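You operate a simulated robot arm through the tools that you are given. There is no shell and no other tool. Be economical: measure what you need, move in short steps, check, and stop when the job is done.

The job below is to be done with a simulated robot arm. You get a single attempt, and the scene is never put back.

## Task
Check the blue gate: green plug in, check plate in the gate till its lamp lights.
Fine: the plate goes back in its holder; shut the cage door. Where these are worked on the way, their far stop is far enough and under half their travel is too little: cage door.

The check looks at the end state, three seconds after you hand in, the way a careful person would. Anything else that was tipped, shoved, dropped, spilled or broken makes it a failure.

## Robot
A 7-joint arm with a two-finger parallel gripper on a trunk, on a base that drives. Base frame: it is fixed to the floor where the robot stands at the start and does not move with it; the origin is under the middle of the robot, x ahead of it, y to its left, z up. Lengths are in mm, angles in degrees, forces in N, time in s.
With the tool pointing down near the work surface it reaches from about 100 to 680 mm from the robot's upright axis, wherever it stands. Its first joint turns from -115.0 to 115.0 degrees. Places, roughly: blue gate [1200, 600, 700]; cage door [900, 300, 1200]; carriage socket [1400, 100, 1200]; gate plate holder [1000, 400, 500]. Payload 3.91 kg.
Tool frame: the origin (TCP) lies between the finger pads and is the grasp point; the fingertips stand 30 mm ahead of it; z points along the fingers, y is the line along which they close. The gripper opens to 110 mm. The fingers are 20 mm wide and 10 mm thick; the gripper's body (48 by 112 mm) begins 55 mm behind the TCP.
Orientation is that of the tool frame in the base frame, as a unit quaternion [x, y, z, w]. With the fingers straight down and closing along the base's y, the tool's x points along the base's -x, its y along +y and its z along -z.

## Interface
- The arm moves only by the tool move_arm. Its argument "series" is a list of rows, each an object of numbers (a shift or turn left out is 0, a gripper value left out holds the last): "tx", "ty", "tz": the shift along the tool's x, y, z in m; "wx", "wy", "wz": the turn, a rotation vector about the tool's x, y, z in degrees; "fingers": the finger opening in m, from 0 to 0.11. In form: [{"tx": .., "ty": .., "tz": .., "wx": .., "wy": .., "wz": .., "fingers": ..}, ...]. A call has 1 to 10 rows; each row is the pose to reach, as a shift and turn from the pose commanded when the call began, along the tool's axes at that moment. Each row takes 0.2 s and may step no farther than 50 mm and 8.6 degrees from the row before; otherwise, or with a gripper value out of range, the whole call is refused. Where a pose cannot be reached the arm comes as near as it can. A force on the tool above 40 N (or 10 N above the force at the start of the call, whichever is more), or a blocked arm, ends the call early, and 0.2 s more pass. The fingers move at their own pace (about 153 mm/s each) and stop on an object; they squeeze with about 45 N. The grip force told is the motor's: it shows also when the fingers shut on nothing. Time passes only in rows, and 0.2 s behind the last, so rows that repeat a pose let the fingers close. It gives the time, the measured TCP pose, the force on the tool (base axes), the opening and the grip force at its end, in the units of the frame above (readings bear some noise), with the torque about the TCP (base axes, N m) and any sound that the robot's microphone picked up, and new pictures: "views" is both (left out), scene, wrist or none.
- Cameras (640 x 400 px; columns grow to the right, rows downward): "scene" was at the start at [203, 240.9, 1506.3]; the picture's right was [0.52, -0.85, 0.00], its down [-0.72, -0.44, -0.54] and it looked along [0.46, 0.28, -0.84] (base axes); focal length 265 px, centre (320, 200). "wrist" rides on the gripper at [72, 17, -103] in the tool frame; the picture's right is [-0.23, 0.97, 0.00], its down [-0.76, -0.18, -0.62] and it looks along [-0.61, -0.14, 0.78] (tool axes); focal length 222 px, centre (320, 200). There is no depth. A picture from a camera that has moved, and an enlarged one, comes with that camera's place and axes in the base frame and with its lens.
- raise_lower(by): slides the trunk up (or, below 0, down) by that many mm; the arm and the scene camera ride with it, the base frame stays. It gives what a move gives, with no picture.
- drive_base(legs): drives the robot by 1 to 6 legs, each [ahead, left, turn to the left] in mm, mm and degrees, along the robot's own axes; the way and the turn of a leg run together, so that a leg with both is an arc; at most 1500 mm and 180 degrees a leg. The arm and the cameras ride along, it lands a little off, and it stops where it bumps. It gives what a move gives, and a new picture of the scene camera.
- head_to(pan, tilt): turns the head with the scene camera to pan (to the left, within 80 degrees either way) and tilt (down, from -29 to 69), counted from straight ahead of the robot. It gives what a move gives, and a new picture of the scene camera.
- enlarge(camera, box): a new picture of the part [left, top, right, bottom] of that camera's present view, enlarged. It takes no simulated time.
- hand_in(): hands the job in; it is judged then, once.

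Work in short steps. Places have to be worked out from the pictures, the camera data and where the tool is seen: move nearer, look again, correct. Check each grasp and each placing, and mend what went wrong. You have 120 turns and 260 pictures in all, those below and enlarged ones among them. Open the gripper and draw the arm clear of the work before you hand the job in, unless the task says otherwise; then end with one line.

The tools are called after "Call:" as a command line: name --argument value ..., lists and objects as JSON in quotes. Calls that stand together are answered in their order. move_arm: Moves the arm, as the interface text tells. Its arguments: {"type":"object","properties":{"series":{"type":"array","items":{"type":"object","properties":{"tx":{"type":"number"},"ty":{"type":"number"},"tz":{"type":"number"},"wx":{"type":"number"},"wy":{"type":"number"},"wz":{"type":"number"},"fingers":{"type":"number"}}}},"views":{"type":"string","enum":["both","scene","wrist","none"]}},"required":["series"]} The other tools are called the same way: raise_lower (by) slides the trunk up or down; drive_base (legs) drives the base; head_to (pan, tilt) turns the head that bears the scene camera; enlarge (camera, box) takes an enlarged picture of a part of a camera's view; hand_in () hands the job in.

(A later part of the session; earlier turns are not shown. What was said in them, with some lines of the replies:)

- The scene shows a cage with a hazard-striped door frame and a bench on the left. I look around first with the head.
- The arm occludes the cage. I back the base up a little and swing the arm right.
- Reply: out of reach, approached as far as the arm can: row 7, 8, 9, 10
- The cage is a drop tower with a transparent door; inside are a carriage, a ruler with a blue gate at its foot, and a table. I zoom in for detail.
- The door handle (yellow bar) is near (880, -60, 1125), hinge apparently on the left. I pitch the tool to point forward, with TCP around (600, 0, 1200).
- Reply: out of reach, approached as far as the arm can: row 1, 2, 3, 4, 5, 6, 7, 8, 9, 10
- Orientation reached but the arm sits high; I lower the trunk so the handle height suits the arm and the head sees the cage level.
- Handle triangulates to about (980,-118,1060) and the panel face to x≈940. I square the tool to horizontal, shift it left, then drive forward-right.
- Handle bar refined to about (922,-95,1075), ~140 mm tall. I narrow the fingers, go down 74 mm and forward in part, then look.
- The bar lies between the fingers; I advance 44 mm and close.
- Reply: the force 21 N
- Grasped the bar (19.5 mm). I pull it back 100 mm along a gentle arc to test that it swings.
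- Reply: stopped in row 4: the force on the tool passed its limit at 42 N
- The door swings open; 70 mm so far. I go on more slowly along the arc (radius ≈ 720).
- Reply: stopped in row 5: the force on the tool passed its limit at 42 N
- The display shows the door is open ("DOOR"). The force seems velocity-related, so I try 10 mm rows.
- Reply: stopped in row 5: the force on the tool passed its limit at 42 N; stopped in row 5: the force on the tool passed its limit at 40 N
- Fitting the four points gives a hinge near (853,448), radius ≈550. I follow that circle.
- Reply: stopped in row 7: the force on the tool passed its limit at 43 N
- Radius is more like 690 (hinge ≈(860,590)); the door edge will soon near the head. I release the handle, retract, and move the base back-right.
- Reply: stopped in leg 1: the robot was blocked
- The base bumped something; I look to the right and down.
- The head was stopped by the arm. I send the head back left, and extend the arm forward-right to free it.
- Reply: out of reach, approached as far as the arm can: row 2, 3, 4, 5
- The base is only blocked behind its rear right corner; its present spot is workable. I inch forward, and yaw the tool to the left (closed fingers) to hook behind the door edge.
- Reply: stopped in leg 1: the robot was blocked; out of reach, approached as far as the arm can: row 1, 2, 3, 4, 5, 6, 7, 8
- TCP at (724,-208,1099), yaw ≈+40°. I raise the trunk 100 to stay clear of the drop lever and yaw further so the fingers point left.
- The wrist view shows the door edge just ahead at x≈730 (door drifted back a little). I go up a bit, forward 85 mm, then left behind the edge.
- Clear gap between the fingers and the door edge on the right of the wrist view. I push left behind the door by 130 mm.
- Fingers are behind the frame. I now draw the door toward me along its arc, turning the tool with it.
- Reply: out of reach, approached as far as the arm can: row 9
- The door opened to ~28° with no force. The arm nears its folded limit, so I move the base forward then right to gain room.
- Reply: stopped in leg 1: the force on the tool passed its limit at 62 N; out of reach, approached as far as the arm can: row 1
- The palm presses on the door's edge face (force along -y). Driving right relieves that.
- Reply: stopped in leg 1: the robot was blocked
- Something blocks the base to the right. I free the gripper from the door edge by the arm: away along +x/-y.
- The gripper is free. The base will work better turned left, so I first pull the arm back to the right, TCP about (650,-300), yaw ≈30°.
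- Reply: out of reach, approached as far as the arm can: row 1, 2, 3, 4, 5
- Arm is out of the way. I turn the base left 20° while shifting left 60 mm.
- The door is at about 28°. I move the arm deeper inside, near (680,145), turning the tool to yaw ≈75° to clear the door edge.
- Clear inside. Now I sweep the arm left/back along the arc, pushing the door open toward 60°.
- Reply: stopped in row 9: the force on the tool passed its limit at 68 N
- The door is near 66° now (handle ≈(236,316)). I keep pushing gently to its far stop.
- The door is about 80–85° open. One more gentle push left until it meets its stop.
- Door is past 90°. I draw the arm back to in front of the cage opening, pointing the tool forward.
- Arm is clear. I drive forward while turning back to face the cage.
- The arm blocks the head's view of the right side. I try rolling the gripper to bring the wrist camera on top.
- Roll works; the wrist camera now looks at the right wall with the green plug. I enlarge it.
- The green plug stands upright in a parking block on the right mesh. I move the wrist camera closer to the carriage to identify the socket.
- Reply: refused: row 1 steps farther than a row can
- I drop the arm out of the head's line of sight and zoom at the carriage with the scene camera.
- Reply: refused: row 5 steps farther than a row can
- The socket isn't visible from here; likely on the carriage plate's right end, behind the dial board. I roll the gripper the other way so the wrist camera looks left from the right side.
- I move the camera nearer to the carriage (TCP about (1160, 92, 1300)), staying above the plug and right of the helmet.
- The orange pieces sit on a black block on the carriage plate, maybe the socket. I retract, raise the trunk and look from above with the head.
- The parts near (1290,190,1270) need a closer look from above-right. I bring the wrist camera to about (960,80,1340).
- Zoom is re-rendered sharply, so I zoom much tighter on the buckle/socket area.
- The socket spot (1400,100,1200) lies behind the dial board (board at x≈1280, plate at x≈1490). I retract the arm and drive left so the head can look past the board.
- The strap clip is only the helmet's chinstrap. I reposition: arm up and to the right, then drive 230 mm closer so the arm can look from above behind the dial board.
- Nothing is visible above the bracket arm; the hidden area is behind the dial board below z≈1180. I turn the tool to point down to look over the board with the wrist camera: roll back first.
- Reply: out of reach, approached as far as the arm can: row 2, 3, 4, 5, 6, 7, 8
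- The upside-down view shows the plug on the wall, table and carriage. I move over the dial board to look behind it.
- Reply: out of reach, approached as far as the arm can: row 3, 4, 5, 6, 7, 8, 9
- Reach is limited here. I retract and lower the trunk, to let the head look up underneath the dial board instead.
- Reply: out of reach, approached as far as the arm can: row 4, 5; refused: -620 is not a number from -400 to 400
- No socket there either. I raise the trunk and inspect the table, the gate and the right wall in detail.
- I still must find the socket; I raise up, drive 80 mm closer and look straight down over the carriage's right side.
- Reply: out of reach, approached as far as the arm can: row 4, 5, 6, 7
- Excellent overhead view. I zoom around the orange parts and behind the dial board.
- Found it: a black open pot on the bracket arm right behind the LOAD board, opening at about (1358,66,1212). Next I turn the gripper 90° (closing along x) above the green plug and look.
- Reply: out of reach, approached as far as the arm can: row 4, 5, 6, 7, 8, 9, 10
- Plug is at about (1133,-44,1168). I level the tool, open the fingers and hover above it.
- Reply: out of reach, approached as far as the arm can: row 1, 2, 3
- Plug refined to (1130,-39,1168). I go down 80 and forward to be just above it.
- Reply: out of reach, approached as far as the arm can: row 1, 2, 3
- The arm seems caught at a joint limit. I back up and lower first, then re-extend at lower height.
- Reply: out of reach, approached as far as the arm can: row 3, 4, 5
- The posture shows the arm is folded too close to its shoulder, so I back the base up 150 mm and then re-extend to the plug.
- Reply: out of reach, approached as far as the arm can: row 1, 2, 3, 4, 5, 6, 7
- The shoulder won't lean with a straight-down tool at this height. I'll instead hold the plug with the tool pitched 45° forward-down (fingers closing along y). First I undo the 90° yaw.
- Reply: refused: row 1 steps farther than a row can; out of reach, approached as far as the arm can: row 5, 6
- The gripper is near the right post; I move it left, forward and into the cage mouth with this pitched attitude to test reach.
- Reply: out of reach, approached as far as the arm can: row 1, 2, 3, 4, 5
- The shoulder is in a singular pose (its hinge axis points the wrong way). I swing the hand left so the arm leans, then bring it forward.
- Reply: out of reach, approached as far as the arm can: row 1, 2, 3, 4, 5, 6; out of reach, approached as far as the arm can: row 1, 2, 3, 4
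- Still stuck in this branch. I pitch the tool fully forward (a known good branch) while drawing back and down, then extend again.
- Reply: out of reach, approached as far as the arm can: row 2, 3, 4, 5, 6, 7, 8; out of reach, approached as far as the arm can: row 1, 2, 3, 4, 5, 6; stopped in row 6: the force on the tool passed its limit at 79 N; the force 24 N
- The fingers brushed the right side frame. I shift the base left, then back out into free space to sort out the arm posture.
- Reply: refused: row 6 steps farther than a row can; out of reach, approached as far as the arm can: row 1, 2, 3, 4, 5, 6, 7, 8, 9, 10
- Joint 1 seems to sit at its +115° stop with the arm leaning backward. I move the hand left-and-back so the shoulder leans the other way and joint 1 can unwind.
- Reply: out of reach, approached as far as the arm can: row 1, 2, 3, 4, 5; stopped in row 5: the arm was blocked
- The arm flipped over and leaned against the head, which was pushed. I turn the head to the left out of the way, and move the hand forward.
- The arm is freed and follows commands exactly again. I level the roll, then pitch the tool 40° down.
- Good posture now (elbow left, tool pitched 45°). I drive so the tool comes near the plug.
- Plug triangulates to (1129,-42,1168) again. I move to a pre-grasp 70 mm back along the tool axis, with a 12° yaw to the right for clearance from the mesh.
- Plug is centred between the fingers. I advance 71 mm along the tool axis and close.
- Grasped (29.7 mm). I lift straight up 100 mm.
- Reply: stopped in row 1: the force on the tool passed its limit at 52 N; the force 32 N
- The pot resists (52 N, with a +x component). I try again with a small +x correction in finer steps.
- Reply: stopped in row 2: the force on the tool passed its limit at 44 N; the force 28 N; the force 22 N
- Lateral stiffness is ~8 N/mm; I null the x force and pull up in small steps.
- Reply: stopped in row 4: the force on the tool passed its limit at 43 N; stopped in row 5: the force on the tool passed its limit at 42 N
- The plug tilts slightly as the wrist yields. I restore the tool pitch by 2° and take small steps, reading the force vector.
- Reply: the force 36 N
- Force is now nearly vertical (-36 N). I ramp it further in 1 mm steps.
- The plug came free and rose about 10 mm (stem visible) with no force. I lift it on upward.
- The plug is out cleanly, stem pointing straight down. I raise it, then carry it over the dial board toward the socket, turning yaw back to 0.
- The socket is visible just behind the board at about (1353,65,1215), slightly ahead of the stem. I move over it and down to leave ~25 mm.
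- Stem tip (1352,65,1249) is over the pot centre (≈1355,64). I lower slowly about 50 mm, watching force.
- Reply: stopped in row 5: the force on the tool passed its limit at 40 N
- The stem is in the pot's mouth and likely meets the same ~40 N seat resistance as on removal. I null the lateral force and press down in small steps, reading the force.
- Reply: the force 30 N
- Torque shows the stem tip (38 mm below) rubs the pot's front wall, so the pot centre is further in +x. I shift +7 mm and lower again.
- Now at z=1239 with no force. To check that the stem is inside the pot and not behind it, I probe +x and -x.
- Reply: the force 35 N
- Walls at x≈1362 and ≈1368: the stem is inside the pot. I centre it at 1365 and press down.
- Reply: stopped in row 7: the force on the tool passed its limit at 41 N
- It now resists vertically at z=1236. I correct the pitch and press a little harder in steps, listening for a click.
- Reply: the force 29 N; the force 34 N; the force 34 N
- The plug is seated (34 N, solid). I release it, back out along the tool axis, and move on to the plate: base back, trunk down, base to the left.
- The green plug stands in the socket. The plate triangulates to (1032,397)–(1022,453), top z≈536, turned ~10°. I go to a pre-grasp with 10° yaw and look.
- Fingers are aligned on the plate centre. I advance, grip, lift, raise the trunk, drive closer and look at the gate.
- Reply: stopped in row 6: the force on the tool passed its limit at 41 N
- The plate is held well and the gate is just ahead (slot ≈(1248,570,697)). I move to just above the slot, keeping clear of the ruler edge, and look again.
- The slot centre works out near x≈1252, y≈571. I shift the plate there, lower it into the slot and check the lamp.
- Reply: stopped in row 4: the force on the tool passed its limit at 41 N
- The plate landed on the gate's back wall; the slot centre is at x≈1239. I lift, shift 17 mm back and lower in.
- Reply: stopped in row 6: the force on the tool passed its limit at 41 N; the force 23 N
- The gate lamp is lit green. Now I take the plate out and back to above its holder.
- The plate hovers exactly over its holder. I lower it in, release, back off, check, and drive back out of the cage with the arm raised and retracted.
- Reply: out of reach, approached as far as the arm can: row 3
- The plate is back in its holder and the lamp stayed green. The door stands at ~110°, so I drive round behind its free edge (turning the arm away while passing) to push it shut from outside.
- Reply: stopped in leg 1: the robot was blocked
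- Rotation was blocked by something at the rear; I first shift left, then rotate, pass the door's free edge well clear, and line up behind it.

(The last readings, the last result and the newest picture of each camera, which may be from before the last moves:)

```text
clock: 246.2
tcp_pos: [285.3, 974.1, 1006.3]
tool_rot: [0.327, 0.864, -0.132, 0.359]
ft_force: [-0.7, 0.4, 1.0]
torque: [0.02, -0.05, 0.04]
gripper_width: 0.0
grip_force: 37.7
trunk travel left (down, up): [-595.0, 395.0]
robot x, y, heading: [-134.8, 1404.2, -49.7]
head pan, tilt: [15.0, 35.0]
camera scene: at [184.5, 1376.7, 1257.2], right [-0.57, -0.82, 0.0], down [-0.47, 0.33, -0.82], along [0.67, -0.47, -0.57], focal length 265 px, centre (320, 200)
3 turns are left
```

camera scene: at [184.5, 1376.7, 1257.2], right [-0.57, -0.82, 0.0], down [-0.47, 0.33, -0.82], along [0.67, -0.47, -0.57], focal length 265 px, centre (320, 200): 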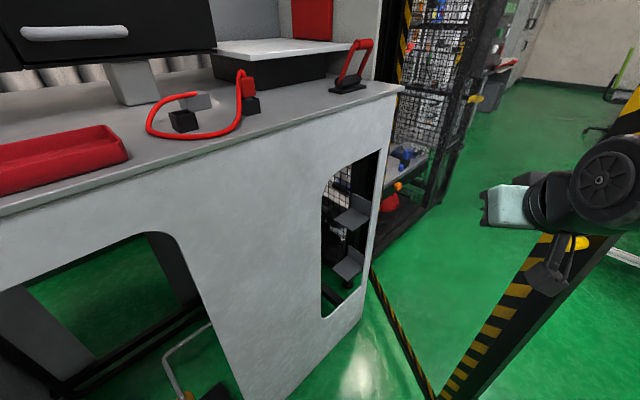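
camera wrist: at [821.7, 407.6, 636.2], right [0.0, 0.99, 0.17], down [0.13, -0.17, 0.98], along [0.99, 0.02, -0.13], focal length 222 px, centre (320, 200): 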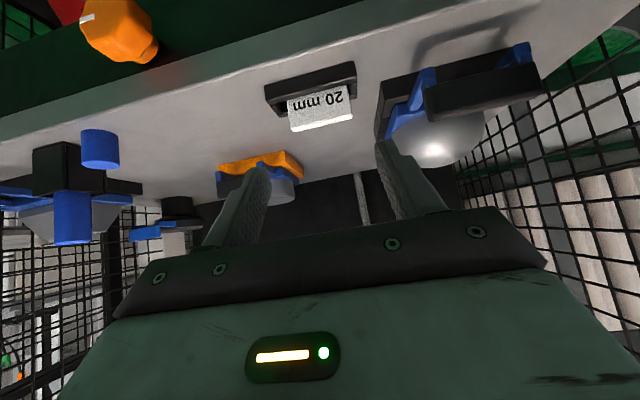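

I'm behind the door near its handle side. I shift a little toward the hinge, make gentle contact with the arm, then swing round with the base and push the door shut.

Call:
drive_base --legs '[[56, 22, 0]]'

Call:
move_arm --series '[{"tx": -0.01, "tz": 0.01}, {"tx": -0.02, "tz": 0.02}, {"tx": -0.03, "tz": 0.03}, {"tx": -0.04, "tz": 0.04}, {"tx": -0.05, "tz": 0.05}, {"tx": -0.06, "tz": 0.06}, {"tx": -0.07, "tz": 0.07}, {"tx": -0.08, "tz": 0.08}]' --views "none"

Call:
drive_base --legs '[[162, -956, 45]]'

Call:
drive_base --legs '[[264, -199, 0], [178, -135, 0], [302, -60, 0]]'

Call:
head_to --pan 10 --tilt 30

```text
clock: 247.2
tcp_pos: [340.6, 945.2, 1006.6]
tool_rot: [0.328, 0.864, -0.132, 0.359]
ft_force: [-0.1, 0.4, -1.1]
torque: [0.01, -0.03, 0.0]
gripper_width: 0.0
grip_force: 38.2
trunk travel left (down, up): [-595.0, 395.0]
robot x, y, heading: [-82.0, 1377.8, -49.8]
head pan, tilt: [15.0, 35.0]
camera scene: at [237.9, 1348.0, 1257.2], right [-0.57, -0.82, 0.0], down [-0.47, 0.33, -0.82], along [0.67, -0.47, -0.57], focal length 265 px, centre (320, 200)
```

scene: 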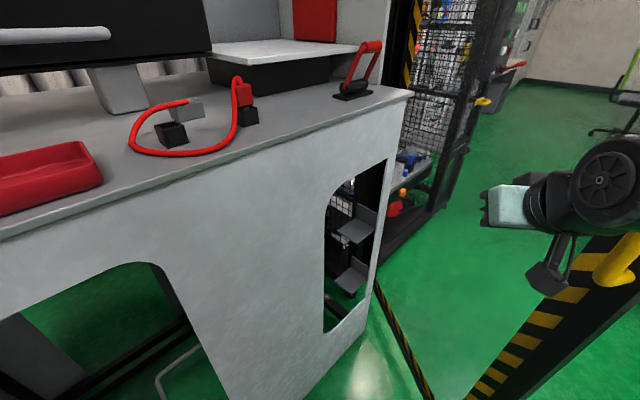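

```text
clock: 249.0
tcp_pos: [426.5, 869.8, 1006.4]
tool_rot: [0.326, 0.865, -0.131, 0.359]
ft_force: [-0.5, 0.7, 0.6]
torque: [-0.03, 0.0, 0.0]
gripper_width: 0.0
grip_force: 37.7
trunk travel left (down, up): [-595.0, 395.0]
robot x, y, heading: [-84.3, 1374.4, -49.5]
head pan, tilt: [15.0, 35.0]
```

```text
clock: 254.1
tcp_pos: [354.1, 486.3, 1006.0]
tool_rot: [-0.037, 0.923, 0.019, 0.383]
ft_force: [0.3, -0.8, -0.2]
torque: [0.0, -0.01, -0.03]
gripper_width: 0.0
grip_force: 37.5
trunk travel left (down, up): [-595.0, 395.0]
robot x, y, heading: [-362.4, 469.7, -3.8]
head pan, tilt: [15.0, 35.0]
cut short: leg 1
camera scene: at [-120.9, 680.8, 1257.2], right [0.2, -0.98, 0.0], down [-0.56, -0.11, -0.82], along [0.8, 0.16, -0.57], focal length 265 px, centre (320, 200)
```

scene: 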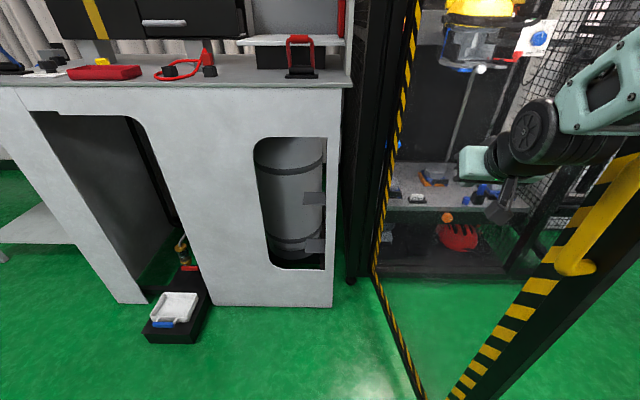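

```text
clock: 257.1
tcp_pos: [662.5, 192.0, 1006.2]
tool_rot: [0.008, 0.924, 0.001, 0.382]
ft_force: [-0.9, 0.7, -0.4]
torque: [-0.01, 0.0, -0.02]
gripper_width: 0.1
grip_force: 37.9
trunk travel left (down, up): [-595.0, 395.0]
robot x, y, heading: [-52.7, 247.8, -9.1]
head pan, tilt: [15.0, 35.0]
stopped in leg 2: the robot was blocked; the commanded pose is now the measured one
camera scene: at [207.6, 433.1, 1257.2], right [0.1, -0.99, 0.0], down [-0.57, -0.06, -0.82], along [0.81, 0.08, -0.57], focal length 265 px, centre (320, 200)
```

scene: 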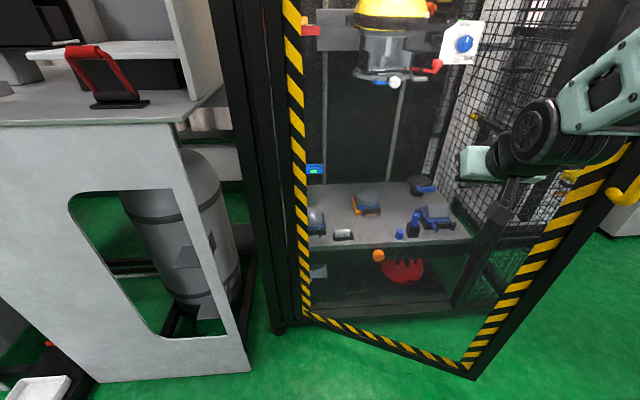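

```text
clock: 257.8
tcp_pos: [662.1, 192.7, 1007.0]
tool_rot: [0.008, 0.924, 0.001, 0.382]
ft_force: [-0.3, 0.1, 1.0]
torque: [-0.02, -0.02, 0.01]
gripper_width: 0.2
grip_force: 37.6
trunk travel left (down, up): [-595.0, 395.0]
robot x, y, heading: [-57.1, 243.4, -9.1]
head pan, tilt: [10.0, 30.0]
camera scene: at [210.4, 425.4, 1264.9], right [0.02, -1.0, 0.0], down [-0.5, -0.01, -0.87], along [0.87, 0.01, -0.5], focal length 265 px, centre (320, 200)
2 turns are left
```

scene: 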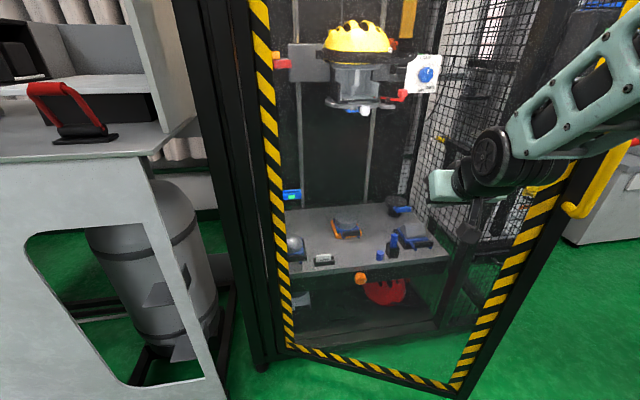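

The door is down to about 35° open. The base bumped the stand behind, so I now push straight forward (+x), then press with the arm and look.

Call:
drive_base --legs '[[205, 33, 0]]'

Call:
move_arm --series '[{"tx": -0.007, "tz": 0.007}, {"tx": -0.014, "tz": 0.014}, {"tx": -0.021, "tz": 0.021}, {"tx": -0.028, "tz": 0.028}, {"tx": -0.035, "tz": 0.035}, {"tx": -0.042, "tz": 0.042}, {"tx": -0.049, "tz": 0.049}, {"tx": -0.056, "tz": 0.056}, {"tx": -0.063, "tz": 0.063}, {"tx": -0.07, "tz": 0.07}]' --views "none"

Call:
move_arm --series '[{"tx": -0.007, "tz": 0.007}, {"tx": -0.014, "tz": 0.014}, {"tx": -0.021, "tz": 0.021}, {"tx": -0.028, "tz": 0.028}, {"tx": -0.035, "tz": 0.035}, {"tx": -0.042, "tz": 0.042}]' --views "none"

Call:
head_to --pan -15 --tilt 25

Call:
enlarge --camera "scene" --box '[320, 40, 640, 300]'

```text
clock: 259.4
tcp_pos: [876.1, 191.4, 1006.3]
tool_rot: [0.009, 0.924, 0.0, 0.383]
ft_force: [0.4, 0.3, 0.2]
torque: [-0.04, 0.04, 0.03]
gripper_width: 0.0
grip_force: 37.5
trunk travel left (down, up): [-595.0, 395.0]
robot x, y, heading: [159.8, 241.8, -9.0]
head pan, tilt: [10.0, 30.0]
camera scene: at [424.2, 424.3, 1265.0], right [0.01, -1.0, 0.0], down [-0.5, -0.01, -0.87], along [0.87, 0.01, -0.5], focal length 265 px, centre (320, 200)
```

scene: 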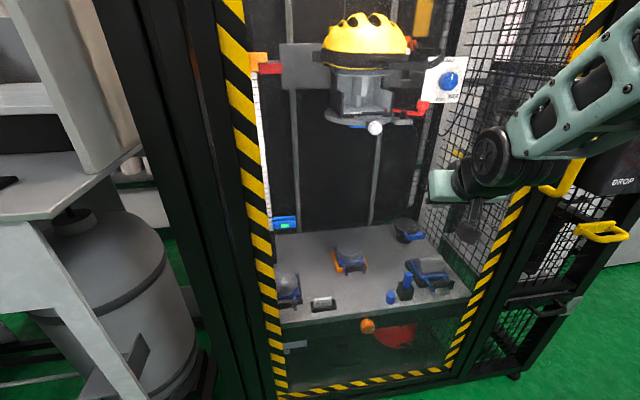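

```text
clock: 260.5
tcp_pos: [909.8, 188.4, 1007.1]
tool_rot: [0.009, 0.926, 0.001, 0.378]
ft_force: [-27.7, -2.6, 17.8]
torque: [0.18, -0.06, 0.18]
gripper_width: 0.0
grip_force: 37.6
trunk travel left (down, up): [-595.0, 395.0]
robot x, y, heading: [157.9, 245.1, -9.2]
head pan, tilt: [10.0, 30.0]
stopped in row 5: the force on the tool passed its limit at 57 N (the readings are from after the stop); the commanded pose is now the measured one
```

```text
clock: 260.8
tcp_pos: [910.3, 189.9, 1005.9]
tool_rot: [0.007, 0.927, 0.002, 0.376]
ft_force: [-29.9, -2.2, 21.3]
torque: [0.16, -0.15, 0.16]
gripper_width: 0.3
grip_force: 37.8
trunk travel left (down, up): [-595.0, 395.0]
robot x, y, heading: [159.5, 246.3, -9.2]
head pan, tilt: [10.0, 30.0]
stopped in row 1: the force on the tool passed its limit at 57 N (the readings are from after the stop); the commanded pose is now the measured one
```

```text
clock: 261.7
tcp_pos: [909.5, 188.9, 1004.6]
tool_rot: [0.007, 0.926, 0.001, 0.377]
ft_force: [-38.0, -4.0, 22.4]
torque: [0.12, -0.05, 0.23]
gripper_width: 0.0
grip_force: 38.0
trunk travel left (down, up): [-595.0, 395.0]
robot x, y, heading: [156.8, 238.9, -9.3]
head pan, tilt: [-15.0, 25.0]
camera scene: at [414.3, 385.1, 1273.6], right [-0.41, -0.91, 0.0], down [-0.38, 0.17, -0.91], along [0.83, -0.37, -0.42], focal length 265 px, centre (320, 200)
```

scene: 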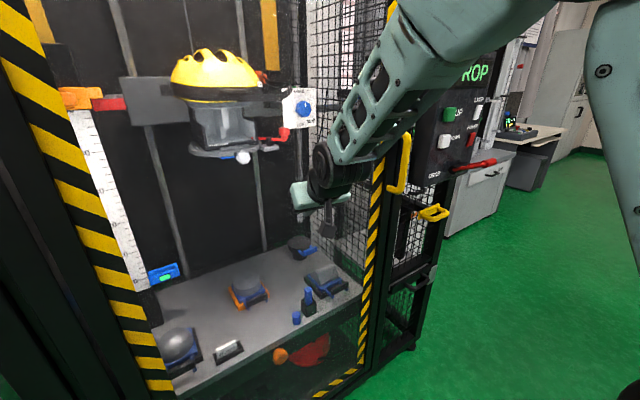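

```text
1.54 times, centred on (480, 170) of scene
camera zoom: at [414.3, 385.1, 1273.6], right [-0.41, -0.91, 0.0], down [-0.38, 0.17, -0.91], along [0.83, -0.37, -0.42], focal length 407 px, centre (74, 246)
1 turns are left
```

zoom: 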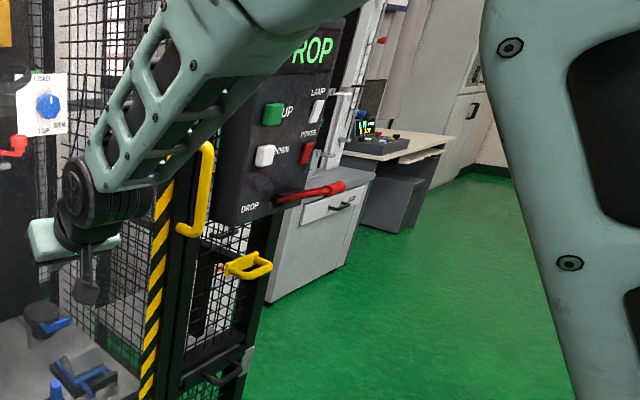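

The display reads PROP again instead of DOOR, so the door is shut. The plug is in, the lamp is lit and the plate is in its holder. I draw back, open the gripper and hand in.

Call:
move_arm --series '[{"tx": 0.014, "tz": -0.014}, {"tx": 0.028, "tz": -0.028}, {"tx": 0.042, "tz": -0.042, "fingers": 0.05}, {"tx": 0.05, "tz": -0.05, "fingers": 0.05}]' --views "none"

Call:
drive_base --legs '[[-120, 0, 0]]'

Call:
hand_in

```text
clock: 262.7
tcp_pos: [842.2, 192.0, 1004.9]
tool_rot: [0.007, 0.927, 0.001, 0.376]
ft_force: [-0.9, -0.4, 0.0]
torque: [0.01, -0.01, 0.02]
gripper_width: 49.9
grip_force: 0.1
trunk travel left (down, up): [-595.0, 395.0]
robot x, y, heading: [159.1, 243.6, -9.3]
head pan, tilt: [-15.0, 25.0]
```

```text
clock: 264.0
tcp_pos: [720.2, 210.6, 1004.2]
tool_rot: [0.008, 0.927, 0.001, 0.375]
ft_force: [-0.1, 0.5, 0.1]
torque: [0.0, -0.01, -0.03]
gripper_width: 50.3
grip_force: 0.0
trunk travel left (down, up): [-595.0, 395.0]
robot x, y, heading: [38.9, 264.6, -9.0]
head pan, tilt: [-15.0, 25.0]
camera scene: at [296.4, 404.6, 1273.0], right [-0.41, -0.91, 0.0], down [-0.39, 0.17, -0.91], along [0.83, -0.37, -0.42], focal length 265 px, centre (320, 200)
```

scene: 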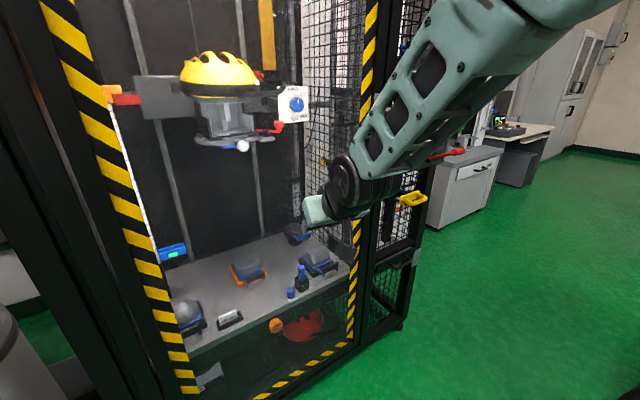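

```text
The job is handed in.
```

I handed the job in with the green plug in the carriage socket, the blue gate's lamp lit green, the check plate back in its holder and the cage door shut (the panel reads PROP, not DOOR); along the way the base bumped something unseen behind it a few times and the fingers brushed the cage frame once, with no damage seen, though I never looked at what the base touched.
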